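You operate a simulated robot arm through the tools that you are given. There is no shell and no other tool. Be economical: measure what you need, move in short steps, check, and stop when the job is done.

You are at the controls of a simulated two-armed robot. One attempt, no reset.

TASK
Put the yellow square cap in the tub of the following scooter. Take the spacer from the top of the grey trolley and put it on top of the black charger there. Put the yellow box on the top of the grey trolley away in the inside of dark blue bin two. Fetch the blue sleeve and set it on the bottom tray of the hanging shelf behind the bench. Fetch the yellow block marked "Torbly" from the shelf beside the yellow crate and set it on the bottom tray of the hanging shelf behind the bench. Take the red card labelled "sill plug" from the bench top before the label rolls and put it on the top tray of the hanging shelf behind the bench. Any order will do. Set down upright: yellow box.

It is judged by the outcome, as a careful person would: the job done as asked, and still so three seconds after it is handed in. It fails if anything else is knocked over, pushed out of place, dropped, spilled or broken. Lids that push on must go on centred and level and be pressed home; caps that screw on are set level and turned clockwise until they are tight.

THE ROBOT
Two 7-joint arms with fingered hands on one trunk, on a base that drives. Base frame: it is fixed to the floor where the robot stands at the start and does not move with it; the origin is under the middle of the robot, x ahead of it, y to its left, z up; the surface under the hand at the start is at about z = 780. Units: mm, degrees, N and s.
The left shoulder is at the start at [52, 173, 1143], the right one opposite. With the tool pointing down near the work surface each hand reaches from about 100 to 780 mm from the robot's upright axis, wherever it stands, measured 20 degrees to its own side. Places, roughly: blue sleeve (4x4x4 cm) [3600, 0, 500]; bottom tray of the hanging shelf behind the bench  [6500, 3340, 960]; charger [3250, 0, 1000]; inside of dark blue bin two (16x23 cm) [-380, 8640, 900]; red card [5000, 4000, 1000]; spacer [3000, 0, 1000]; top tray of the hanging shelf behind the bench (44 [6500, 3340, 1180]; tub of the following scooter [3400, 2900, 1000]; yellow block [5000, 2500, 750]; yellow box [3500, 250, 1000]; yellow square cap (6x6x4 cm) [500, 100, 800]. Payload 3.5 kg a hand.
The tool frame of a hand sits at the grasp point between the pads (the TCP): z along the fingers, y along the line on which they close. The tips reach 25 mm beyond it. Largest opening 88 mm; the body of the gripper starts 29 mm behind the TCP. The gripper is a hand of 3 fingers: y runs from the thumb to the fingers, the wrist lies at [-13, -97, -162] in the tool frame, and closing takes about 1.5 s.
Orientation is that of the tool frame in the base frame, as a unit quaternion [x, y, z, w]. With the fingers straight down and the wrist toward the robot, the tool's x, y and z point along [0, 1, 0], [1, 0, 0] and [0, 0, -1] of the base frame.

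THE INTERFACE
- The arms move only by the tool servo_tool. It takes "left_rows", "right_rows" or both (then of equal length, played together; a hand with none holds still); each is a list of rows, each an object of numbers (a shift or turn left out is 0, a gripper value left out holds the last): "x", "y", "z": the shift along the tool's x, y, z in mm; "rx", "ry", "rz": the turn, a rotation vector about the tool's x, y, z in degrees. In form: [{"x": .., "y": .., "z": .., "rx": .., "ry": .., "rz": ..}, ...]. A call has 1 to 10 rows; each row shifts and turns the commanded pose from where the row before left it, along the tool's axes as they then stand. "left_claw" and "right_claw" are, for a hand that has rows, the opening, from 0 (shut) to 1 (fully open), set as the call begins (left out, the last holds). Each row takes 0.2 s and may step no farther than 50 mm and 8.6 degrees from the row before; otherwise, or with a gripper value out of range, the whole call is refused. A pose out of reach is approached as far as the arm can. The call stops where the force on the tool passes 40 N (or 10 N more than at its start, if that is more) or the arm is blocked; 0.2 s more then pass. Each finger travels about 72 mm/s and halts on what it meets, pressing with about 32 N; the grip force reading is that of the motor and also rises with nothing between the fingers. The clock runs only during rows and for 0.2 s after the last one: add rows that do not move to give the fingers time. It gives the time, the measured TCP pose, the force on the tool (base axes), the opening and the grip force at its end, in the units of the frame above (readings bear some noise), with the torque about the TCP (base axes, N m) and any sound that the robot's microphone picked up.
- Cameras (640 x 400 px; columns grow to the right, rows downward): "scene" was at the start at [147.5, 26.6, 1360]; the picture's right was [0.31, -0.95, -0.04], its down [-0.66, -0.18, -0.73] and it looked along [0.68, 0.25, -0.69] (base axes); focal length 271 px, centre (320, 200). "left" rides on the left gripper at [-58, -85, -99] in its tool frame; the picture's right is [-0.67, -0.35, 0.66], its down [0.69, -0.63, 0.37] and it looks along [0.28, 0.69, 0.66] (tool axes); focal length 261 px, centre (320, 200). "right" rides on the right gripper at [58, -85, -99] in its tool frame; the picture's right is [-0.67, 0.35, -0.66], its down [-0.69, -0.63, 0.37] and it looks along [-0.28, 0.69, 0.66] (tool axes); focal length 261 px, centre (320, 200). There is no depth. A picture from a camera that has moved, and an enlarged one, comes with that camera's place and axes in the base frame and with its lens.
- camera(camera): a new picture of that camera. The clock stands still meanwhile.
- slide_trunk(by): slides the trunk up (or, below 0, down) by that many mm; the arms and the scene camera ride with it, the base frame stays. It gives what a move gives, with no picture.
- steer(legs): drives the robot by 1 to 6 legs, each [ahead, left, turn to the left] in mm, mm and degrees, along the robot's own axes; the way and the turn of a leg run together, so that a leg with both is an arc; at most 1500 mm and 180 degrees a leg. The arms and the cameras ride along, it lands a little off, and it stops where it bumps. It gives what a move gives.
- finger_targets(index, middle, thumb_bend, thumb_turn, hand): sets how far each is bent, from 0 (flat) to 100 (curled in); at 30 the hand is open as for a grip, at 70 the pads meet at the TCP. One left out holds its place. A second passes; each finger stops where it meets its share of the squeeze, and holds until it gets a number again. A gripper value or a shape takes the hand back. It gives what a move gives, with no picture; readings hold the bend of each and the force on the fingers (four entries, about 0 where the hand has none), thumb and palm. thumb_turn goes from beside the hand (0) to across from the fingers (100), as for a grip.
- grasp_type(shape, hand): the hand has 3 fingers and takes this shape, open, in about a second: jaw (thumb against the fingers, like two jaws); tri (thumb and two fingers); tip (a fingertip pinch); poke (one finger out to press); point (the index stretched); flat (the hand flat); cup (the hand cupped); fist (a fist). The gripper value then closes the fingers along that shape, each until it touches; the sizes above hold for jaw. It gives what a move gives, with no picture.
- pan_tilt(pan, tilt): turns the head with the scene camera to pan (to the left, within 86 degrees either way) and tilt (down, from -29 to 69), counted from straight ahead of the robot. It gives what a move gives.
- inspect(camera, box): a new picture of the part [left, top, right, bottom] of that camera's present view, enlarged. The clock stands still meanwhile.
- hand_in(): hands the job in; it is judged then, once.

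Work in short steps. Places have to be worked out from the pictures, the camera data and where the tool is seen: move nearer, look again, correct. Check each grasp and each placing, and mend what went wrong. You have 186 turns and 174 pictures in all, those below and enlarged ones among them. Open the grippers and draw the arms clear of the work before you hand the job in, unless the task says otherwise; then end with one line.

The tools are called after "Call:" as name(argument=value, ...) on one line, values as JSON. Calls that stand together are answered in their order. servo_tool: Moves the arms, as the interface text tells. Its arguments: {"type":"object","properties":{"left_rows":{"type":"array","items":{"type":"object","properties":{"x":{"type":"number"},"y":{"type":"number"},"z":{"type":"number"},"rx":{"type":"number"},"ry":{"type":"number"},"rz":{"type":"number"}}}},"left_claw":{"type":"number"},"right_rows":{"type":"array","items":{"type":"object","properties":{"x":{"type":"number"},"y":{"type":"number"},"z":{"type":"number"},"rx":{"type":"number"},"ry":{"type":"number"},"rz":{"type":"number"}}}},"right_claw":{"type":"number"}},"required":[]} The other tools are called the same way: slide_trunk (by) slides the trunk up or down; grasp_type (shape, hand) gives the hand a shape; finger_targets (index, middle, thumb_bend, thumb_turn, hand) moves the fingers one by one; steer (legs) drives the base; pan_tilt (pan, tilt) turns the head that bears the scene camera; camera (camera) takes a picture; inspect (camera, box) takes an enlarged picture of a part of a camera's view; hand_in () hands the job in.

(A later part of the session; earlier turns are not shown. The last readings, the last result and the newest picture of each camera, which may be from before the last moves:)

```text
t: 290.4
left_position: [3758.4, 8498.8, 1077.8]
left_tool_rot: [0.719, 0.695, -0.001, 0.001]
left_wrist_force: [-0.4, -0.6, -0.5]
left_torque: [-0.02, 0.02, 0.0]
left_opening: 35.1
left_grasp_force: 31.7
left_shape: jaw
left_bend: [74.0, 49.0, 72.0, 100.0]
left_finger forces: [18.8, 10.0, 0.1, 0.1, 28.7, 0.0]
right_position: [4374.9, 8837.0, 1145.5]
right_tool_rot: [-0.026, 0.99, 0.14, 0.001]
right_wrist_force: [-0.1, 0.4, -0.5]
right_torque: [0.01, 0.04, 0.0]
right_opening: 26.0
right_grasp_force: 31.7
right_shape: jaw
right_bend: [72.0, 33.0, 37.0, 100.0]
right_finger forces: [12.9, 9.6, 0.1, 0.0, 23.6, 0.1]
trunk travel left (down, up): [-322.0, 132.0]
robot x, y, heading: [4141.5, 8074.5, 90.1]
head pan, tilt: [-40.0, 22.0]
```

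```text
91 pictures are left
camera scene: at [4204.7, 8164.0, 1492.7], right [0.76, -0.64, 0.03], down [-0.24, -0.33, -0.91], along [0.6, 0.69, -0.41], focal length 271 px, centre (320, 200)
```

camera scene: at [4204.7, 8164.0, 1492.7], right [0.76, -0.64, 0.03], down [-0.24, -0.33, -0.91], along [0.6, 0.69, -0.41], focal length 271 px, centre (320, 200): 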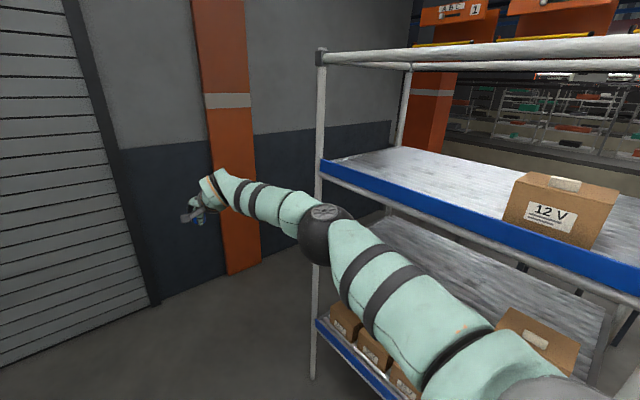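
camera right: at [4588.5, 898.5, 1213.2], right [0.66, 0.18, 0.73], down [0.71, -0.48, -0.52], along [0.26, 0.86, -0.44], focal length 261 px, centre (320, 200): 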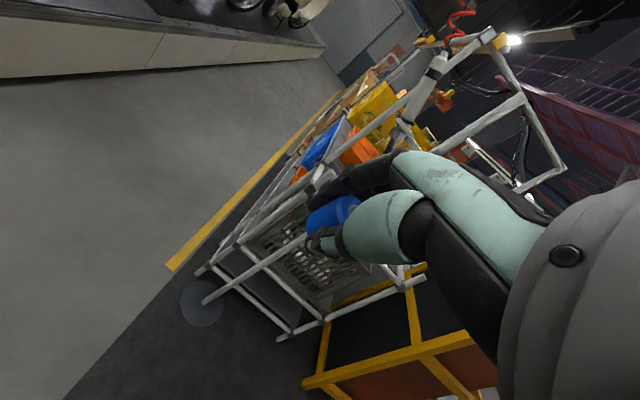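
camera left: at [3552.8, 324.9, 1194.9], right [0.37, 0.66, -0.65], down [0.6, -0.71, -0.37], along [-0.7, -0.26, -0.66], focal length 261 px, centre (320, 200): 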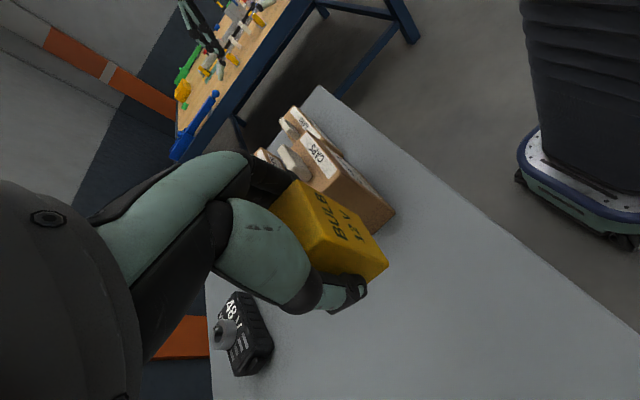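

The rack adjoins the bench, but between its north side (y≈8907) and the wall (y≈10000) there's ~1.1 m. I'll pull the right hand in and level it, then pass sideways facing the wall at y≈9370, and look first.

Call:
servo_tool(right_rows=[{"y": -40}, {"y": -40}, {"y": -40}, {"y": -40}, {"y": -40}, {"y": -40}, {"y": -40}, {"rx": 8}, {"rx": 8}, {}])

Call:
steer(legs=[[1285, 0, 0], [0, -500, 0]])

Call:
pan_tilt(pan=-80, tilt=20)

Call:
camera(camera="scene")

```text
t: 292.6
left_position: [3758.9, 8497.9, 1077.1]
left_tool_rot: [0.719, 0.695, -0.002, 0.002]
left_wrist_force: [-0.1, -0.5, -0.3]
left_torque: [-0.01, 0.01, 0.0]
left_opening: 35.6
left_grasp_force: 31.6
left_shape: jaw
left_bend: [74.0, 49.0, 72.0, 100.0]
left_finger forces: [18.7, 9.9, 0.0, 0.0, 28.6, 0.0]
right_position: [4392.4, 8596.8, 1077.5]
right_tool_rot: [-0.024, 1.0, -0.001, 0.004]
right_wrist_force: [-0.1, -0.5, -0.3]
right_torque: [-0.02, 0.0, -0.04]
right_opening: 19.0
right_grasp_force: 31.3
right_shape: jaw
right_bend: [74.0, 30.0, 42.0, 100.0]
right_finger forces: [2.1, 14.7, 0.0, 0.1, 20.1, 0.0]
right hand out of reach, approached as far as the arm can: row 7
trunk travel left (down, up): [-322.0, 132.0]
robot x, y, heading: [4140.9, 8078.4, 89.7]
head pan, tilt: [-40.0, 22.0]
```

```text
t: 301.6
left_position: [4255.4, 9776.9, 1076.6]
left_tool_rot: [0.717, 0.697, -0.002, 0.002]
left_wrist_force: [-0.1, 0.5, -0.3]
left_torque: [0.02, -0.01, -0.01]
left_opening: 35.1
left_grasp_force: 31.8
left_shape: jaw
left_bend: [74.0, 49.0, 72.0, 100.0]
left_finger forces: [18.7, 9.9, 0.1, 0.0, 28.7, 0.0]
right_position: [4886.6, 9880.1, 1076.4]
right_tool_rot: [-0.028, 1.0, 0.0, 0.006]
right_wrist_force: [0.4, 0.1, 0.0]
right_torque: [0.01, -0.02, -0.01]
right_opening: 18.9
right_grasp_force: 31.6
right_shape: jaw
right_bend: [74.0, 30.0, 42.0, 100.0]
right_finger forces: [2.1, 14.7, 0.0, 0.0, 20.2, 0.1]
trunk travel left (down, up): [-322.0, 132.0]
robot x, y, heading: [4642.6, 9356.8, 90.4]
head pan, tilt: [-40.0, 22.0]
```

```text
t: 302.6
left_position: [4255.5, 9776.2, 1076.5]
left_tool_rot: [0.717, 0.698, -0.002, 0.001]
left_wrist_force: [-0.2, 0.0, -0.9]
left_torque: [0.02, -0.01, -0.01]
left_opening: 35.3
left_grasp_force: 32.0
left_shape: jaw
left_bend: [74.0, 49.0, 72.0, 100.0]
left_finger forces: [18.7, 10.1, 0.0, 0.0, 28.8, 0.1]
right_position: [4889.1, 9878.9, 1076.5]
right_tool_rot: [-0.028, 1.0, 0.0, 0.004]
right_wrist_force: [0.4, -0.2, -0.2]
right_torque: [0.02, -0.02, 0.0]
right_opening: 19.0
right_grasp_force: 32.2
right_shape: jaw
right_bend: [74.0, 30.0, 42.0, 100.0]
right_finger forces: [2.1, 14.7, 0.0, 0.1, 20.2, 0.0]
trunk travel left (down, up): [-322.0, 132.0]
robot x, y, heading: [4644.9, 9358.0, 90.5]
head pan, tilt: [-80.0, 20.0]
```

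```text
90 pictures are left
camera scene: at [4736.1, 9390.2, 1498.6], right [0.18, -0.98, 0.05], down [-0.34, -0.11, -0.94], along [0.92, 0.15, -0.35], focal length 271 px, centre (320, 200)
```

scene: 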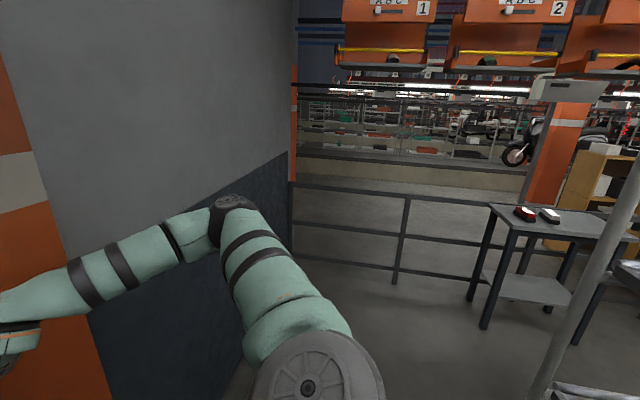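

The way east is open. The right grip opening changed, so I'll check the sleeve with the right camera.

Call:
camera(camera="right")

```text
89 pictures are left
camera right: at [4835.5, 9791.9, 1174.1], right [0.64, 0.39, 0.66], down [0.72, -0.59, -0.36], along [0.25, 0.71, -0.66], focal length 261 px, centre (320, 200)
```

right: 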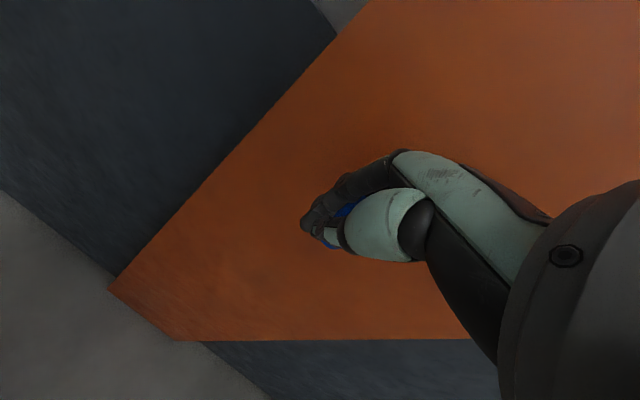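

Call:
inspect(camera="right", box=[270, 160, 430, 260])

```text
4.00 times, centred on (350, 210) of right
camera zoom: at [4835.5, 9791.9, 1174.1], right [0.64, 0.39, 0.66], down [0.72, -0.59, -0.36], along [0.25, 0.71, -0.66], focal length 1043 px, centre (200, 160)
```

zoom: 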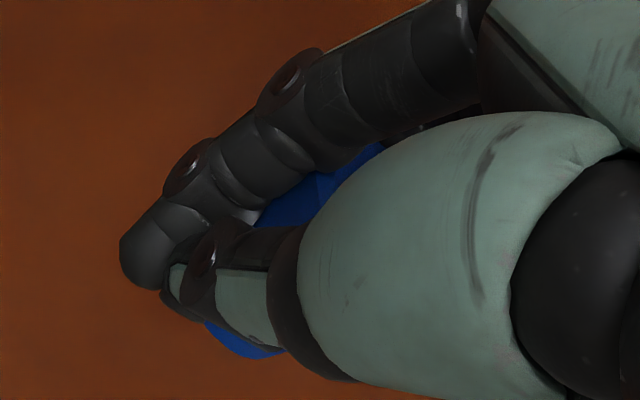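

The sleeve is caged firmly between the fingers, though it has shifted. I'll proceed: strafe east, then turn to face south down the corridor and look.

Call:
steer(legs=[[0, -1320, -0.4], [0, 0, -180]])

Call:
pan_tilt(pan=0, tilt=22)

Call:
camera(camera="scene")

```text
t: 312.6
left_position: [6138.2, 9878.5, 1090.9]
left_tool_rot: [0.977, 0.214, 0.003, -0.009]
left_wrist_force: [-0.5, 0.2, -0.6]
left_torque: [0.0, 0.02, -0.01]
left_opening: 35.1
left_grasp_force: 32.1
left_shape: jaw
left_bend: [74.0, 49.0, 72.0, 100.0]
left_finger forces: [18.5, 10.4, 0.1, 0.1, 29.0, 0.0]
right_position: [6509.6, 9358.4, 1079.9]
right_tool_rot: [0.504, 0.864, 0.009, 0.001]
right_wrist_force: [-0.6, 0.5, -0.3]
right_torque: [0.01, 0.0, -0.02]
right_opening: 18.9
right_grasp_force: 32.2
right_shape: jaw
right_bend: [74.0, 30.0, 42.0, 100.0]
right_finger forces: [1.6, 14.8, 0.1, 0.0, 20.8, 0.0]
trunk travel left (down, up): [-322.0, 132.0]
robot x, y, heading: [5938.7, 9363.4, 26.7]
head pan, tilt: [-80.0, 20.0]
stopped in leg 2: the robot was blocked; the commanded pose is now the measured one
```

```text
t: 314.1
left_position: [6137.8, 9878.9, 1091.2]
left_tool_rot: [0.977, 0.212, 0.003, -0.01]
left_wrist_force: [0.5, -0.4, 0.0]
left_torque: [-0.01, -0.03, 0.01]
left_opening: 35.0
left_grasp_force: 31.9
left_shape: jaw
left_bend: [74.0, 49.0, 72.0, 100.0]
left_finger forces: [18.7, 10.3, 0.0, 0.0, 28.9, 0.0]
right_position: [6509.9, 9358.6, 1080.7]
right_tool_rot: [0.503, 0.864, 0.01, 0.001]
right_wrist_force: [-0.2, 0.2, -0.8]
right_torque: [-0.02, 0.0, -0.04]
right_opening: 18.8
right_grasp_force: 32.3
right_shape: jaw
right_bend: [74.0, 30.0, 42.0, 100.0]
right_finger forces: [1.6, 14.7, 0.0, 0.0, 20.8, 0.0]
trunk travel left (down, up): [-322.0, 132.0]
robot x, y, heading: [5939.2, 9369.8, 26.8]
head pan, tilt: [0.0, 22.0]
```

```text
87 pictures are left
camera scene: at [6027.4, 9384.0, 1493.2], right [0.45, -0.9, -0.02], down [-0.37, -0.16, -0.92], along [0.82, 0.41, -0.4], focal length 271 px, centre (320, 200)
```

scene: 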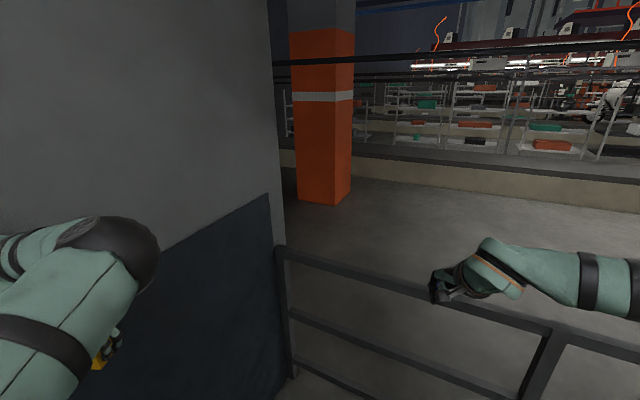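

The left hand touched the wall during the turn. I'll move 300 mm south (in the rotated frame) and then finish the turn.

Call:
steer(legs=[[-135, -268, 0], [0, 0, -117]])

Call:
camera(camera="scene")

Call:
camera(camera="left")

```text
t: 314.9
left_position: [6139.3, 9878.1, 1089.4]
left_tool_rot: [0.977, 0.213, 0.002, -0.009]
left_wrist_force: [-0.4, 0.2, -0.1]
left_torque: [-0.02, 0.01, -0.03]
left_opening: 35.2
left_grasp_force: 31.9
left_shape: jaw
left_bend: [74.0, 49.0, 72.0, 100.0]
left_finger forces: [18.7, 10.3, 0.0, 0.0, 29.0, 0.0]
right_position: [6511.1, 9357.6, 1079.3]
right_tool_rot: [0.504, 0.864, 0.006, 0.002]
right_wrist_force: [-0.2, -0.2, -0.5]
right_torque: [0.01, 0.02, 0.0]
right_opening: 19.1
right_grasp_force: 32.1
right_shape: jaw
right_bend: [74.0, 30.0, 42.0, 100.0]
right_finger forces: [1.6, 14.7, 0.0, 0.1, 20.8, 0.1]
trunk travel left (down, up): [-322.0, 132.0]
robot x, y, heading: [5940.6, 9360.2, 26.4]
head pan, tilt: [0.0, 22.0]
stopped in leg 1: the robot was blocked; the commanded pose is now the measured one
```

```text
86 pictures are left
camera scene: at [6030.6, 9385.7, 1492.8], right [0.45, -0.89, -0.01], down [-0.37, -0.17, -0.91], along [0.81, 0.41, -0.41], focal length 271 px, centre (320, 200)
```

scene: 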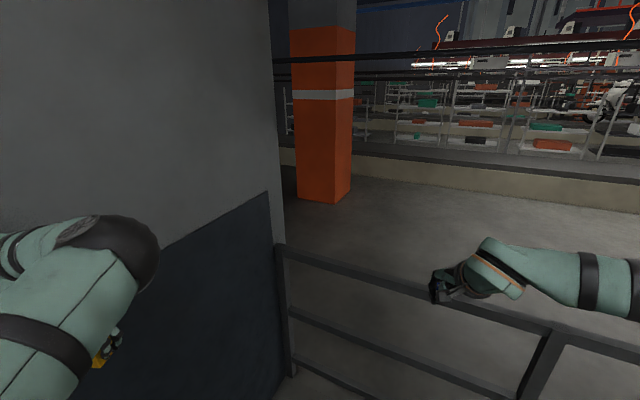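

```text
85 pictures are left
camera left: at [6053.2, 9929.5, 1190.0], right [-0.75, 0.05, -0.66], down [0.36, 0.86, -0.35], along [0.55, -0.5, -0.67], focal length 261 px, centre (320, 200)
```

left: 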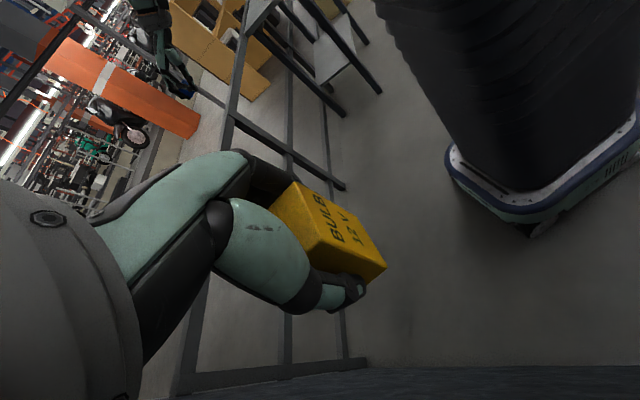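

Still blocked. I'll try a short pure right strafe (away from the wall).

Call:
steer(legs=[[0, -100, 0]])

```text
t: 315.5
left_position: [6140.3, 9878.6, 1089.9]
left_tool_rot: [0.977, 0.215, 0.002, -0.01]
left_wrist_force: [0.6, 0.2, -0.9]
left_torque: [-0.04, -0.01, 0.0]
left_opening: 35.0
left_grasp_force: 32.1
left_shape: jaw
left_bend: [74.0, 49.0, 72.0, 100.0]
left_finger forces: [18.6, 10.4, 0.1, 0.0, 28.9, 0.0]
right_position: [6512.8, 9357.9, 1078.7]
right_tool_rot: [0.504, 0.864, 0.004, 0.001]
right_wrist_force: [-0.2, -0.1, 0.9]
right_torque: [0.03, 0.01, 0.0]
right_opening: 18.9
right_grasp_force: 32.0
right_shape: jaw
right_bend: [74.0, 30.0, 42.0, 100.0]
right_finger forces: [1.7, 14.7, 0.0, 0.1, 20.8, 0.0]
trunk travel left (down, up): [-322.0, 132.0]
robot x, y, heading: [5936.6, 9357.6, 26.7]
head pan, tilt: [0.0, 22.0]
stopped in leg 1: the robot was blocked; the commanded pose is now the measured one
```

Something to the south side blocks. I'll look right and down.

Call:
pan_tilt(pan=-75, tilt=40)

Call:
camera(camera="scene")

Call:
pan_tilt(pan=75, tilt=40)

Call:
camera(camera="scene")

```text
t: 317.0
left_position: [6140.5, 9877.8, 1088.5]
left_tool_rot: [0.977, 0.213, 0.003, -0.009]
left_wrist_force: [0.5, -0.2, -0.5]
left_torque: [-0.04, 0.01, 0.03]
left_opening: 35.4
left_grasp_force: 32.2
left_shape: jaw
left_bend: [74.0, 49.0, 72.0, 100.0]
left_finger forces: [18.5, 10.3, 0.0, 0.0, 28.9, 0.1]
right_position: [6511.8, 9357.1, 1078.8]
right_tool_rot: [0.504, 0.864, 0.005, 0.002]
right_wrist_force: [0.6, -0.9, 0.5]
right_torque: [0.04, 0.03, -0.02]
right_opening: 18.9
right_grasp_force: 32.0
right_shape: jaw
right_bend: [74.0, 30.0, 42.0, 100.0]
right_finger forces: [1.5, 14.8, 0.1, 0.0, 20.8, 0.1]
trunk travel left (down, up): [-322.0, 132.0]
robot x, y, heading: [5939.7, 9360.5, 26.5]
head pan, tilt: [-75.0, 40.0]
```

```text
84 pictures are left
camera scene: at [6003.6, 9281.0, 1466.3], right [-0.75, -0.66, 0.03], down [-0.46, 0.48, -0.75], along [0.48, -0.58, -0.66], focal length 271 px, centre (320, 200)
```

scene: 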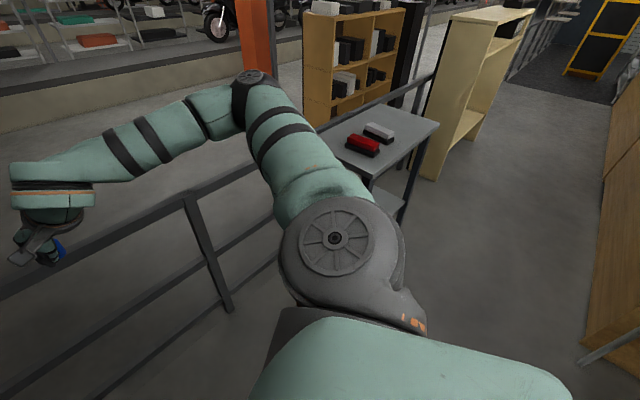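

```text
t: 319.3
left_position: [6140.5, 9877.9, 1088.0]
left_tool_rot: [0.977, 0.212, 0.003, -0.008]
left_wrist_force: [0.1, 0.1, 0.2]
left_torque: [-0.02, 0.02, -0.03]
left_opening: 35.2
left_grasp_force: 32.2
left_shape: jaw
left_bend: [74.0, 49.0, 72.0, 100.0]
left_finger forces: [18.6, 10.2, 0.1, 0.1, 28.9, 0.0]
right_position: [6511.0, 9356.4, 1078.9]
right_tool_rot: [0.504, 0.864, 0.004, 0.001]
right_wrist_force: [0.0, -0.3, 0.5]
right_torque: [-0.02, 0.0, 0.03]
right_opening: 18.8
right_grasp_force: 31.7
right_shape: jaw
right_bend: [74.0, 30.0, 42.0, 100.0]
right_finger forces: [1.6, 14.7, 0.0, 0.0, 20.8, 0.0]
trunk travel left (down, up): [-322.0, 132.0]
robot x, y, heading: [5942.3, 9358.8, 26.4]
head pan, tilt: [75.0, 40.0]
```

```text
83 pictures are left
camera scene: at [5931.0, 9428.0, 1468.1], right [0.98, 0.2, -0.04], down [0.1, -0.63, -0.77], along [-0.18, 0.75, -0.64], focal length 271 px, centre (320, 200)
```

scene: 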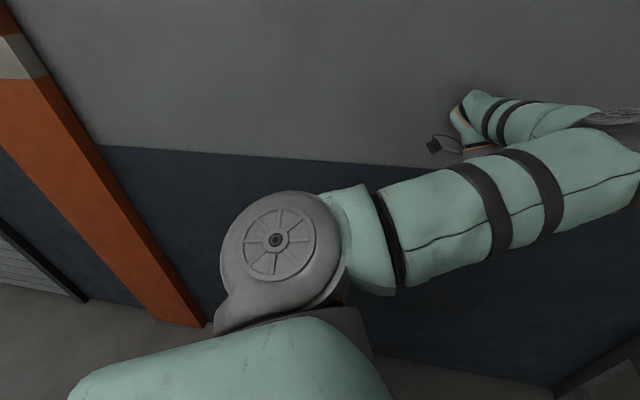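

The left hand is likely pinned against the wall. I'll pull it 80 mm away from the wall, then retry.

Call:
servo_tool(left_rows=[{"x": -8, "y": 18}, {"x": -8, "y": 18}, {"x": -8, "y": 18}, {"x": -8, "y": 18}, {}])

Call:
steer(legs=[[0, -100, 0]])

```text
t: 320.5
left_position: [6145.8, 9813.7, 1080.3]
left_tool_rot: [0.977, 0.213, -0.002, -0.003]
left_wrist_force: [-0.7, 0.5, -0.4]
left_torque: [0.02, -0.03, 0.01]
left_opening: 35.3
left_grasp_force: 31.9
left_shape: jaw
left_bend: [74.0, 49.0, 72.0, 100.0]
left_finger forces: [18.6, 10.4, 0.1, 0.0, 28.9, 0.1]
right_position: [6516.1, 9371.6, 1076.3]
right_tool_rot: [0.504, 0.864, -0.003, 0.003]
right_wrist_force: [0.3, -0.4, -0.3]
right_torque: [0.01, -0.01, 0.0]
right_opening: 19.2
right_grasp_force: 32.0
right_shape: jaw
right_bend: [74.0, 30.0, 42.0, 100.0]
right_finger forces: [1.5, 14.6, 0.0, 0.1, 20.9, 0.1]
trunk travel left (down, up): [-322.0, 132.0]
robot x, y, heading: [5940.1, 9359.1, 26.4]
head pan, tilt: [75.0, 40.0]
```

```text
t: 321.7
left_position: [6189.4, 9725.8, 1079.1]
left_tool_rot: [0.977, 0.213, 0.0, -0.001]
left_wrist_force: [-0.8, -0.9, 0.0]
left_torque: [0.01, 0.0, -0.02]
left_opening: 35.3
left_grasp_force: 32.1
left_shape: jaw
left_bend: [74.0, 49.0, 72.0, 100.0]
left_finger forces: [18.6, 10.3, 0.0, 0.1, 28.9, 0.0]
right_position: [6559.7, 9283.8, 1075.9]
right_tool_rot: [0.504, 0.864, -0.003, 0.004]
right_wrist_force: [-0.1, -0.2, -0.2]
right_torque: [-0.04, -0.01, 0.02]
right_opening: 19.0
right_grasp_force: 31.6
right_shape: jaw
right_bend: [74.0, 30.0, 42.0, 100.0]
right_finger forces: [1.4, 14.6, 0.1, 0.1, 20.9, 0.1]
trunk travel left (down, up): [-322.0, 132.0]
robot x, y, heading: [5982.4, 9268.4, 26.3]
head pan, tilt: [75.0, 40.0]
```

Freed. Now move further south and complete the turn to face south.

Call:
steer(legs=[[-112, -154, 0], [0, 0, -116.4]])

Call:
pan_tilt(pan=0, tilt=22)

Call:
camera(camera="scene")

```text
t: 328.1
left_position: [6265.0, 8692.1, 1079.0]
left_tool_rot: [-0.694, 0.72, -0.001, 0.001]
left_wrist_force: [1.1, 0.2, 0.0]
left_torque: [-0.01, -0.01, 0.02]
left_opening: 35.2
left_grasp_force: 32.2
left_shape: jaw
left_bend: [74.0, 49.0, 73.0, 100.0]
left_finger forces: [18.4, 9.9, 0.1, 0.1, 28.4, 0.0]
right_position: [5703.5, 8561.3, 1075.9]
right_tool_rot: [1.0, 0.023, -0.004, -0.001]
right_wrist_force: [-0.1, -0.7, -0.7]
right_torque: [0.03, 0.02, -0.01]
right_opening: 19.0
right_grasp_force: 32.1
right_shape: jaw
right_bend: [74.0, 30.0, 42.0, 100.0]
right_finger forces: [1.9, 14.0, 0.0, 0.0, 19.7, 0.1]
trunk travel left (down, up): [-322.0, 132.0]
robot x, y, heading: [5953.7, 9080.7, -90.4]
head pan, tilt: [75.0, 40.0]
```

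```text
t: 329.6
left_position: [6265.3, 8691.8, 1080.3]
left_tool_rot: [-0.694, 0.72, 0.0, 0.002]
left_wrist_force: [-0.8, 0.5, -0.9]
left_torque: [-0.01, -0.01, 0.0]
left_opening: 34.9
left_grasp_force: 32.0
left_shape: jaw
left_bend: [74.0, 49.0, 73.0, 100.0]
left_finger forces: [18.5, 9.9, 0.1, 0.1, 28.4, 0.0]
right_position: [5703.6, 8561.2, 1075.0]
right_tool_rot: [1.0, 0.022, -0.005, 0.0]
right_wrist_force: [0.9, -0.6, -0.3]
right_torque: [0.02, 0.01, 0.02]
right_opening: 19.2
right_grasp_force: 32.4
right_shape: jaw
right_bend: [74.0, 30.0, 42.0, 100.0]
right_finger forces: [1.9, 13.9, 0.0, 0.1, 19.7, 0.0]
trunk travel left (down, up): [-322.0, 132.0]
robot x, y, heading: [5952.5, 9083.6, -90.6]
head pan, tilt: [0.0, 22.0]
```

```text
82 pictures are left
camera scene: at [5953.2, 8971.9, 1491.6], right [-1.0, 0.01, 0.0], down [0.0, 0.42, -0.91], along [-0.01, -0.91, -0.42], focal length 271 px, centre (320, 200)
```

scene: 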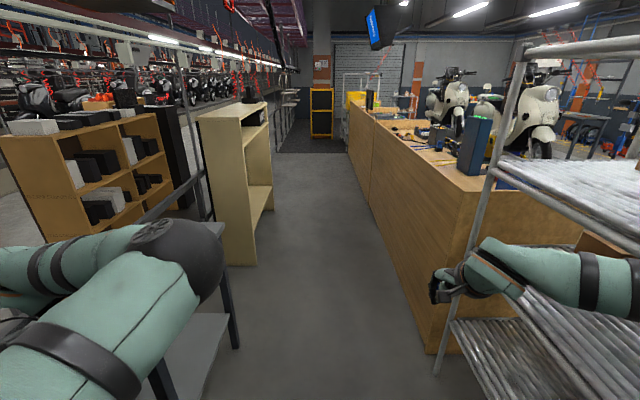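

The corridor is clear. I'll drive south to y≈4700, turn to face the railing (+x), and look at the carrier.

Call:
steer(legs=[[1500, 0, 0.3], [1500, -60, 0], [1350, -60, 0], [0, 0, 90.3]])

Call:
pan_tilt(pan=-45, tilt=20)

Call:
camera(camera="scene")

```text
refused: leg 2 is longer than a leg can be; nothing moved
```

```text
t: 330.7
left_position: [6266.0, 8692.1, 1078.6]
left_tool_rot: [-0.694, 0.72, -0.001, 0.002]
left_wrist_force: [0.6, 0.0, -0.3]
left_torque: [0.02, -0.02, 0.0]
left_opening: 34.9
left_grasp_force: 32.5
left_shape: jaw
left_bend: [74.0, 49.0, 73.0, 100.0]
left_finger forces: [18.5, 9.9, 0.1, 0.0, 28.4, 0.0]
right_position: [5703.6, 8561.1, 1074.6]
right_tool_rot: [1.0, 0.022, -0.004, -0.001]
right_wrist_force: [-0.2, -0.9, -0.6]
right_torque: [0.01, 0.02, 0.04]
right_opening: 18.9
right_grasp_force: 31.8
right_shape: jaw
right_bend: [74.0, 30.0, 42.0, 100.0]
right_finger forces: [1.9, 13.8, 0.1, 0.0, 19.7, 0.0]
trunk travel left (down, up): [-322.0, 132.0]
robot x, y, heading: [5948.3, 9082.9, -90.5]
head pan, tilt: [-45.0, 20.0]
```

```text
81 pictures are left
camera scene: at [5887.5, 8999.0, 1496.1], right [-0.7, 0.71, 0.03], down [0.24, 0.29, -0.93], along [-0.67, -0.64, -0.37], focal length 271 px, centre (320, 200)
```

scene: 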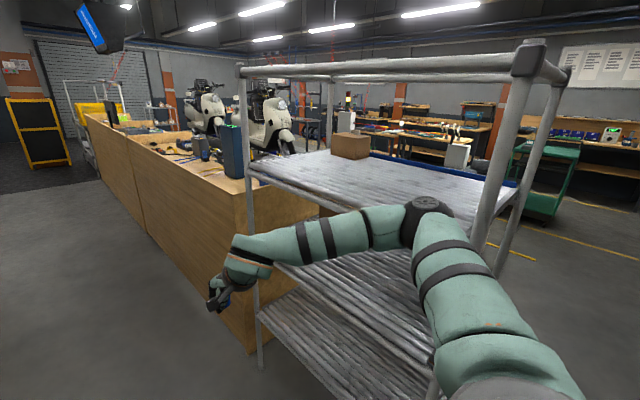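

Refused for length again; resend with shorter legs, first nudging away from the rack.

Call:
steer(legs=[[600, 60, 0.5], [1490, 0, 0], [1490, -60, 0], [800, -60, 0], [0, 0, 90]])

Call:
camera(camera="scene")

```text
t: 355.8
left_position: [6291.8, 5022.4, 1079.7]
left_tool_rot: [1.0, -0.015, 0.0, -0.002]
left_wrist_force: [0.0, 0.2, -0.4]
left_torque: [-0.01, -0.02, -0.03]
left_opening: 34.7
left_grasp_force: 32.0
left_shape: jaw
left_bend: [74.0, 49.0, 73.0, 100.0]
left_finger forces: [18.5, 9.7, 0.0, 0.1, 28.3, 0.0]
right_position: [6428.6, 4462.6, 1075.7]
right_tool_rot: [0.687, 0.727, -0.004, 0.002]
right_wrist_force: [-0.5, -0.3, 0.2]
right_torque: [0.03, 0.02, -0.01]
right_opening: 18.9
right_grasp_force: 31.9
right_shape: jaw
right_bend: [74.0, 30.0, 42.0, 100.0]
right_finger forces: [2.1, 13.2, 0.0, 0.0, 18.7, 0.0]
trunk travel left (down, up): [-322.0, 132.0]
robot x, y, heading: [5904.4, 4705.4, 0.0]
head pan, tilt: [-45.0, 20.0]
```

```text
80 pictures are left
camera scene: at [5989.3, 4640.5, 1496.1], right [-0.7, -0.71, 0.03], down [-0.29, 0.24, -0.93], along [0.65, -0.66, -0.37], focal length 271 px, centre (320, 200)
```

scene: 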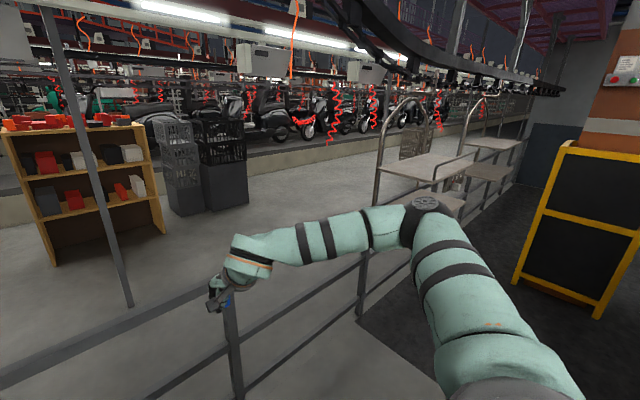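

The target carrier's upper tray checks out at [6524, 3340]. The bottom tray is under it, so I need the hand pitched forward. I'll lower the trunk 150 and pitch the right hand ~45° here in the open.

Call:
slide_trunk(by=-150)

Call:
servo_tool(right_rows=[{"rx": -8, "z": -20}, {"rx": -8, "z": -20}, {"rx": -8, "z": -20}, {"rx": -8}, {"rx": -8}, {"rx": -8}, {}])

Call:
camera(camera="right")

```text
t: 357.6
left_position: [6291.1, 5023.0, 929.4]
left_tool_rot: [1.0, -0.015, 0.0, -0.002]
left_wrist_force: [0.3, -0.3, 0.2]
left_torque: [-0.01, 0.02, 0.02]
left_opening: 34.8
left_grasp_force: 32.0
left_shape: jaw
left_bend: [74.0, 49.0, 73.0, 100.0]
left_finger forces: [18.5, 9.8, 0.1, 0.0, 28.3, 0.0]
right_position: [6429.0, 4461.6, 924.8]
right_tool_rot: [0.687, 0.727, -0.003, 0.002]
right_wrist_force: [0.4, -0.2, -0.4]
right_torque: [0.0, 0.01, -0.02]
right_opening: 19.1
right_grasp_force: 32.2
right_shape: jaw
right_bend: [74.0, 30.0, 42.0, 100.0]
right_finger forces: [1.6, 12.9, 0.0, 0.1, 19.0, 0.0]
trunk travel left (down, up): [-172.0, 282.0]
robot x, y, heading: [5902.6, 4709.6, 0.3]
head pan, tilt: [-45.0, 20.0]
```

```text
t: 359.1
left_position: [6291.8, 5023.6, 929.7]
left_tool_rot: [1.0, -0.015, -0.002, -0.002]
left_wrist_force: [-1.2, -0.1, -0.3]
left_torque: [0.0, 0.02, -0.01]
left_opening: 34.9
left_grasp_force: 32.0
left_shape: jaw
left_bend: [74.0, 49.0, 73.0, 100.0]
left_finger forces: [18.6, 9.8, 0.0, 0.0, 28.4, 0.0]
right_position: [6414.2, 4427.8, 988.0]
right_tool_rot: [0.664, 0.716, 0.155, 0.148]
right_wrist_force: [0.8, 0.5, -0.7]
right_torque: [0.02, 0.0, -0.02]
right_opening: 18.7
right_grasp_force: 31.9
right_shape: jaw
right_bend: [74.0, 31.0, 42.0, 100.0]
right_finger forces: [0.6, 11.7, 0.0, 0.0, 19.5, 0.0]
right hand out of reach, approached as far as the arm can: row 3, 4, 5, 6
trunk travel left (down, up): [-172.0, 282.0]
robot x, y, heading: [5904.3, 4706.9, 0.3]
head pan, tilt: [-45.0, 20.0]
```

```text
79 pictures are left
camera right: at [6293.0, 4477.5, 1041.9], right [0.09, -0.66, 0.75], down [-0.37, -0.72, -0.59], along [0.93, -0.22, -0.31], focal length 261 px, centre (320, 200)
```

right: 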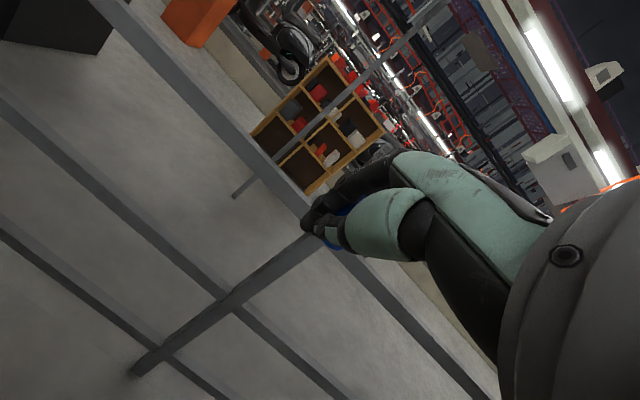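

The hand reaches ~25° pitch, which is enough at the front edge. I'll back off, strafe south to line the right hand up with the tray, and look.

Call:
steer(legs=[[-170, 0, 0], [0, -1130, 0]])

Call:
camera(camera="right")

Call:
pan_tilt(pan=-20, tilt=20)

Call:
camera(camera="scene")

```text
t: 366.0
left_position: [6124.1, 3888.9, 929.9]
left_tool_rot: [1.0, -0.017, -0.001, -0.002]
left_wrist_force: [0.1, 0.2, 0.0]
left_torque: [0.01, 0.0, -0.01]
left_opening: 34.9
left_grasp_force: 31.4
left_shape: jaw
left_bend: [74.0, 49.0, 73.0, 100.0]
left_finger forces: [18.4, 9.8, 0.0, 0.1, 28.3, 0.1]
right_position: [6243.4, 3293.3, 989.1]
right_tool_rot: [0.665, 0.715, 0.155, 0.149]
right_wrist_force: [-0.2, -0.6, -0.4]
right_torque: [-0.01, 0.01, -0.01]
right_opening: 18.9
right_grasp_force: 32.1
right_shape: jaw
right_bend: [74.0, 31.0, 42.0, 100.0]
right_finger forces: [0.6, 11.8, 0.0, 0.1, 19.6, 0.0]
trunk travel left (down, up): [-172.0, 282.0]
robot x, y, heading: [5733.6, 3573.3, -0.3]
head pan, tilt: [-45.0, 20.0]
```

```text
78 pictures are left
camera right: at [6122.5, 3343.0, 1042.0], right [0.09, -0.66, 0.75], down [-0.37, -0.72, -0.59], along [0.93, -0.22, -0.31], focal length 261 px, centre (320, 200)
```

right: 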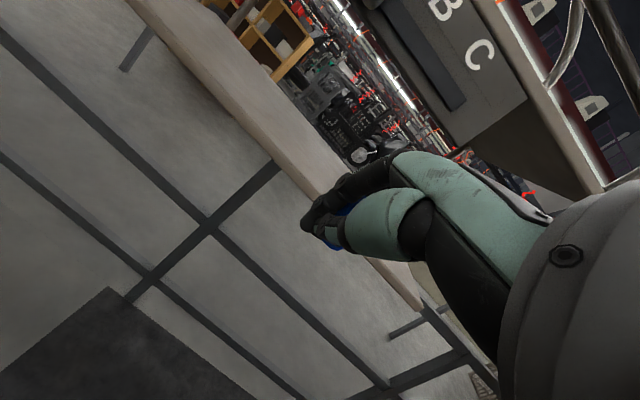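

```text
t: 366.9
left_position: [6124.6, 3889.2, 930.5]
left_tool_rot: [1.0, -0.017, -0.001, -0.002]
left_wrist_force: [0.0, 0.2, -0.3]
left_torque: [0.03, 0.0, 0.01]
left_opening: 34.9
left_grasp_force: 31.9
left_shape: jaw
left_bend: [74.0, 49.0, 73.0, 100.0]
left_finger forces: [18.5, 9.8, 0.0, 0.1, 28.3, 0.0]
right_position: [6244.3, 3293.6, 989.2]
right_tool_rot: [0.665, 0.715, 0.155, 0.149]
right_wrist_force: [0.0, 0.4, 0.1]
right_torque: [-0.02, -0.03, -0.01]
right_opening: 18.9
right_grasp_force: 32.5
right_shape: jaw
right_bend: [74.0, 31.0, 42.0, 100.0]
right_finger forces: [0.6, 11.7, 0.1, 0.1, 19.6, 0.0]
trunk travel left (down, up): [-172.0, 282.0]
robot x, y, heading: [5736.1, 3576.1, 0.3]
head pan, tilt: [-20.0, 20.0]
```

```text
77 pictures are left
camera scene: at [5928.5, 3541.4, 1317.3], right [-0.34, -0.94, 0.07], down [-0.51, 0.12, -0.85], along [0.79, -0.32, -0.52], focal length 271 px, centre (320, 200)
```

scene: 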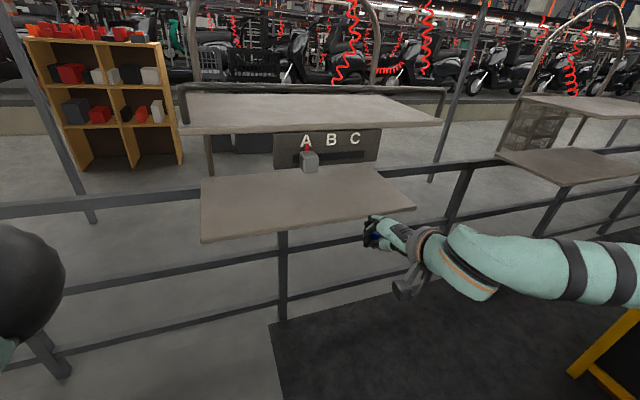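

Bottom tray: y 3105–3597, front edge x≈6377, surface z≈965; upper tray z≈1172. I'll raise the hand 25 mm and drive forward so the sleeve is ~70 mm inside the front edge.

Call:
servo_tool(right_rows=[{"y": 10, "z": -23}, {}])

Call:
steer(legs=[[200, 0, 0]])

Call:
camera(camera="right")

Call:
camera(camera="scene")

```text
t: 367.5
left_position: [6124.7, 3889.3, 930.0]
left_tool_rot: [1.0, -0.017, -0.001, -0.003]
left_wrist_force: [-0.3, 0.0, -1.1]
left_torque: [0.01, -0.02, 0.02]
left_opening: 34.6
left_grasp_force: 32.5
left_shape: jaw
left_bend: [74.0, 49.0, 73.0, 100.0]
left_finger forces: [18.5, 9.8, 0.0, 0.1, 28.3, 0.1]
right_position: [6243.5, 3292.3, 1014.9]
right_tool_rot: [0.666, 0.715, 0.155, 0.149]
right_wrist_force: [-0.4, 0.7, 0.6]
right_torque: [0.0, 0.01, 0.0]
right_opening: 18.9
right_grasp_force: 32.5
right_shape: jaw
right_bend: [74.0, 31.0, 42.0, 100.0]
right_finger forces: [0.4, 11.6, 0.0, 0.1, 19.7, 0.1]
trunk travel left (down, up): [-172.0, 282.0]
robot x, y, heading: [5741.7, 3573.6, -0.0]
head pan, tilt: [-20.0, 20.0]
```

```text
t: 369.1
left_position: [6325.3, 3889.0, 929.6]
left_tool_rot: [1.0, -0.017, -0.002, -0.001]
left_wrist_force: [-0.7, -0.8, -0.7]
left_torque: [-0.01, 0.01, 0.01]
left_opening: 34.7
left_grasp_force: 32.3
left_shape: jaw
left_bend: [74.0, 49.0, 73.0, 100.0]
left_finger forces: [18.4, 9.9, 0.0, 0.1, 28.2, 0.0]
right_position: [6444.2, 3291.1, 1014.8]
right_tool_rot: [0.665, 0.715, 0.155, 0.149]
right_wrist_force: [0.5, -0.1, -0.6]
right_torque: [0.02, -0.01, 0.04]
right_opening: 18.8
right_grasp_force: 32.0
right_shape: jaw
right_bend: [74.0, 31.0, 42.0, 100.0]
right_finger forces: [0.4, 11.6, 0.1, 0.0, 19.7, 0.1]
trunk travel left (down, up): [-172.0, 282.0]
robot x, y, heading: [5934.2, 3573.5, -0.0]
head pan, tilt: [-20.0, 20.0]
```

```text
76 pictures are left
camera right: at [6321.9, 3342.3, 1067.3], right [0.09, -0.66, 0.75], down [-0.37, -0.72, -0.59], along [0.93, -0.22, -0.31], focal length 261 px, centre (320, 200)
```

right: 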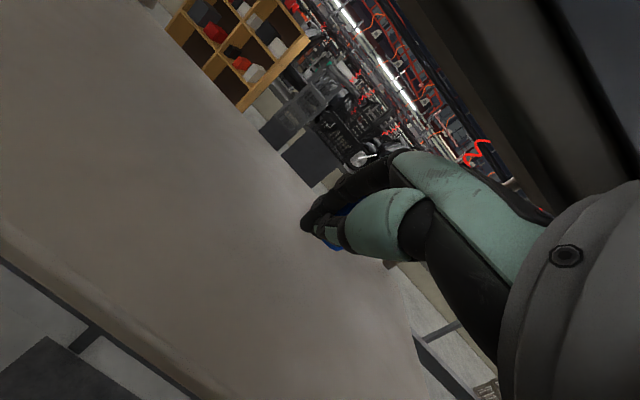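

```text
75 pictures are left
camera scene: at [6128.7, 3541.2, 1317.4], right [-0.34, -0.94, 0.07], down [-0.51, 0.12, -0.85], along [0.79, -0.32, -0.52], focal length 271 px, centre (320, 200)
```

scene: 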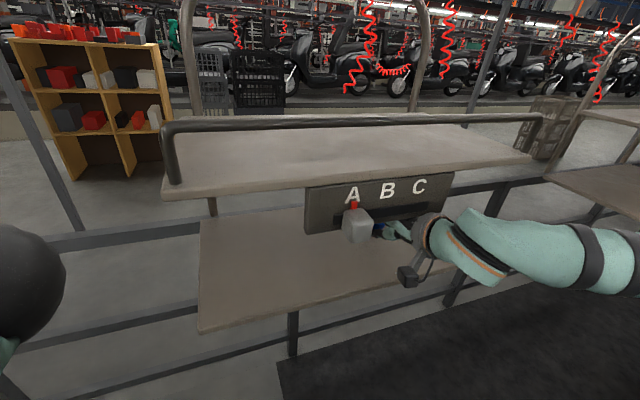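

A label plate with a knob hangs under the upper tray at y≈3241–3430, close above my hand. I'll back straight out, shift 110 mm south to clear it, and go in again.

Call:
steer(legs=[[-160, 0, 0], [0, -105, 0], [160, 0, 0]])

Call:
camera(camera="scene")

```text
t: 372.3
left_position: [6325.5, 3783.1, 930.4]
left_tool_rot: [1.0, -0.018, -0.001, -0.002]
left_wrist_force: [-0.2, 0.3, -0.4]
left_torque: [0.0, 0.03, 0.0]
left_opening: 34.7
left_grasp_force: 32.2
left_shape: jaw
left_bend: [74.0, 49.0, 73.0, 100.0]
left_finger forces: [18.6, 9.9, 0.0, 0.0, 28.3, 0.0]
right_position: [6443.8, 3185.8, 1013.9]
right_tool_rot: [0.666, 0.714, 0.154, 0.149]
right_wrist_force: [-0.1, 0.6, -0.3]
right_torque: [-0.01, -0.02, -0.01]
right_opening: 18.7
right_grasp_force: 31.6
right_shape: jaw
right_bend: [74.0, 31.0, 42.0, 100.0]
right_finger forces: [0.4, 11.7, 0.1, 0.1, 19.7, 0.0]
trunk travel left (down, up): [-172.0, 282.0]
robot x, y, heading: [5936.8, 3467.9, -0.1]
head pan, tilt: [-20.0, 20.0]
```

```text
74 pictures are left
camera scene: at [6129.2, 3436.2, 1317.5], right [-0.34, -0.94, 0.07], down [-0.51, 0.12, -0.85], along [0.79, -0.32, -0.52], focal length 271 px, centre (320, 200)
```

scene: 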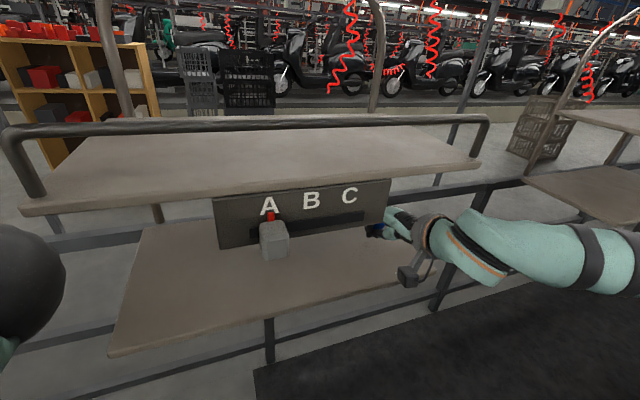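

The hand is clear of the plate now. Lower in small steps until contact.

Call:
servo_tool(right_rows=[{"z": 9, "y": -4}, {"z": 7, "y": -3}, {}])

Call:
servo_tool(right_rows=[{"z": 4, "y": -2}, {"z": 4, "y": -2}, {}])

```text
t: 373.1
left_position: [6325.9, 3782.7, 928.9]
left_tool_rot: [1.0, -0.017, -0.001, -0.002]
left_wrist_force: [0.1, -0.2, -0.2]
left_torque: [0.02, 0.03, -0.05]
left_opening: 34.7
left_grasp_force: 31.9
left_shape: jaw
left_bend: [74.0, 49.0, 73.0, 100.0]
left_finger forces: [18.4, 10.0, 0.1, 0.0, 28.4, 0.0]
right_position: [6443.1, 3186.7, 995.9]
right_tool_rot: [0.666, 0.714, 0.154, 0.148]
right_wrist_force: [-0.1, 0.5, 0.2]
right_torque: [0.03, 0.02, 0.0]
right_opening: 18.6
right_grasp_force: 31.8
right_shape: jaw
right_bend: [74.0, 31.0, 42.0, 100.0]
right_finger forces: [0.3, 11.6, 0.1, 0.0, 19.7, 0.0]
trunk travel left (down, up): [-172.0, 282.0]
robot x, y, heading: [5940.2, 3468.0, -0.2]
head pan, tilt: [-20.0, 20.0]
```

```text
t: 373.9
left_position: [6325.9, 3782.7, 929.3]
left_tool_rot: [1.0, -0.018, 0.0, -0.002]
left_wrist_force: [-0.6, -0.5, -0.8]
left_torque: [0.02, -0.02, 0.0]
left_opening: 34.7
left_grasp_force: 32.1
left_shape: jaw
left_bend: [74.0, 49.0, 73.0, 100.0]
left_finger forces: [18.4, 9.9, 0.0, 0.0, 28.3, 0.0]
right_position: [6444.3, 3186.3, 988.5]
right_tool_rot: [0.666, 0.714, 0.155, 0.148]
right_wrist_force: [-0.6, 0.7, -1.8]
right_torque: [-0.01, 0.02, 0.02]
right_opening: 18.7
right_grasp_force: 31.8
right_shape: jaw
right_bend: [74.0, 31.0, 42.0, 100.0]
right_finger forces: [0.3, 11.6, 0.1, 0.0, 19.7, 0.0]
trunk travel left (down, up): [-172.0, 282.0]
robot x, y, heading: [5939.0, 3470.8, -0.0]
head pan, tilt: [-20.0, 20.0]
```

Call:
servo_tool(right_rows=[{"z": 4, "y": -2}, {"z": 4, "y": -2}, {}])

Call:
inspect(camera="scene", box=[330, 180, 490, 280])

Call:
inspect(camera="right", box=[240, 140, 440, 265])

```text
t: 374.7
left_position: [6326.4, 3782.0, 929.7]
left_tool_rot: [1.0, -0.017, 0.0, -0.002]
left_wrist_force: [-0.6, 0.4, -0.4]
left_torque: [0.0, 0.01, 0.01]
left_opening: 34.9
left_grasp_force: 31.7
left_shape: jaw
left_bend: [74.0, 49.0, 73.0, 100.0]
left_finger forces: [18.5, 10.0, 0.0, 0.0, 28.4, 0.0]
right_position: [6444.2, 3186.5, 983.7]
right_tool_rot: [0.667, 0.714, 0.155, 0.149]
right_wrist_force: [-0.8, -0.4, -0.3]
right_torque: [-0.03, -0.02, 0.01]
right_opening: 18.6
right_grasp_force: 32.5
right_shape: jaw
right_bend: [74.0, 31.0, 42.0, 100.0]
right_finger forces: [0.3, 11.5, 0.1, 0.0, 19.9, 0.0]
right hand out of reach, approached as far as the arm can: row 2
trunk travel left (down, up): [-172.0, 282.0]
robot x, y, heading: [5936.2, 3464.5, -0.1]
head pan, tilt: [-20.0, 20.0]
```

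```text
4.00 times, centred on (410, 230) of scene
camera zoom: at [6129.6, 3436.1, 1317.3], right [-0.34, -0.94, 0.07], down [-0.51, 0.12, -0.85], along [0.79, -0.32, -0.52], focal length 1085 px, centre (-40, 80)
```

zoom: 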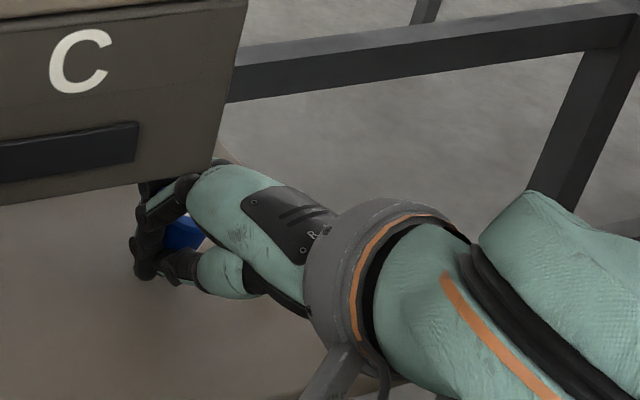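

```text
3.20 times, centred on (340, 202) of right
camera zoom: at [6322.5, 3236.3, 1036.5], right [0.09, -0.66, 0.75], down [-0.37, -0.72, -0.59], along [0.92, -0.22, -0.31], focal length 834 px, centre (256, 192)
```

zoom: 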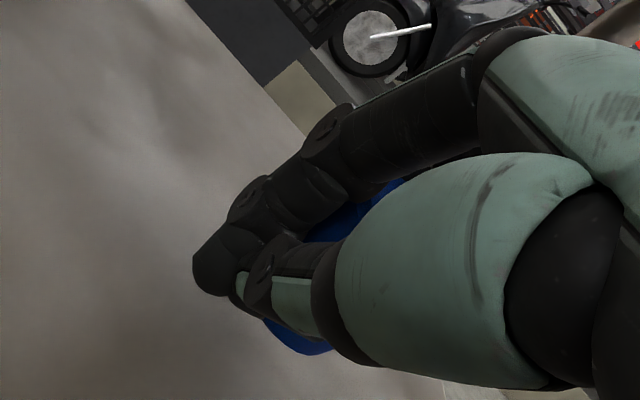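

Arm's at its limit downward; I'll lower via the trunk in small amounts.

Call:
slide_trunk(by=-12)

Call:
slide_trunk(by=-10)

```text
t: 375.3
left_position: [6323.0, 3783.9, 919.2]
left_tool_rot: [1.0, -0.017, 0.0, -0.001]
left_wrist_force: [-0.2, 0.2, -0.6]
left_torque: [-0.01, 0.0, 0.01]
left_opening: 34.7
left_grasp_force: 31.3
left_shape: jaw
left_bend: [74.0, 49.0, 73.0, 100.0]
left_finger forces: [18.5, 9.9, 0.1, 0.0, 28.2, 0.0]
right_position: [6441.4, 3186.9, 974.1]
right_tool_rot: [0.666, 0.714, 0.156, 0.152]
right_wrist_force: [-3.6, -1.2, 21.1]
right_torque: [0.19, -0.54, -0.04]
right_opening: 19.6
right_grasp_force: 31.9
right_shape: jaw
right_bend: [75.0, 31.0, 43.0, 100.0]
right_finger forces: [30.0, 13.8, 0.1, 0.0, 19.7, 0.0]
trunk travel left (down, up): [-160.0, 294.0]
robot x, y, heading: [5936.1, 3472.2, 0.0]
head pan, tilt: [-20.0, 20.0]
```

```text
t: 375.7
left_position: [6323.8, 3782.5, 912.9]
left_tool_rot: [1.0, -0.018, -0.001, -0.002]
left_wrist_force: [-0.7, 0.3, -0.3]
left_torque: [0.0, 0.02, 0.01]
left_opening: 34.9
left_grasp_force: 31.9
left_shape: jaw
left_bend: [74.0, 49.0, 73.0, 100.0]
left_finger forces: [18.5, 9.9, 0.1, 0.1, 28.3, 0.0]
right_position: [6443.3, 3186.7, 975.7]
right_tool_rot: [0.663, 0.714, 0.161, 0.157]
right_wrist_force: [-8.9, -1.5, 23.9]
right_torque: [0.24, -0.54, 0.05]
right_opening: 20.3
right_grasp_force: 31.6
right_shape: jaw
right_bend: [76.0, 30.0, 43.0, 100.0]
right_finger forces: [35.2, 12.3, 0.1, 0.0, 22.3, 0.1]
trunk travel left (down, up): [-156.0, 299.0]
robot x, y, heading: [5937.0, 3469.4, -0.4]
head pan, tilt: [-20.0, 20.0]
stopped: the force on the tool passed its limit at 46 N (the readings are from after the stop); the commanded pose is now the measured one
```

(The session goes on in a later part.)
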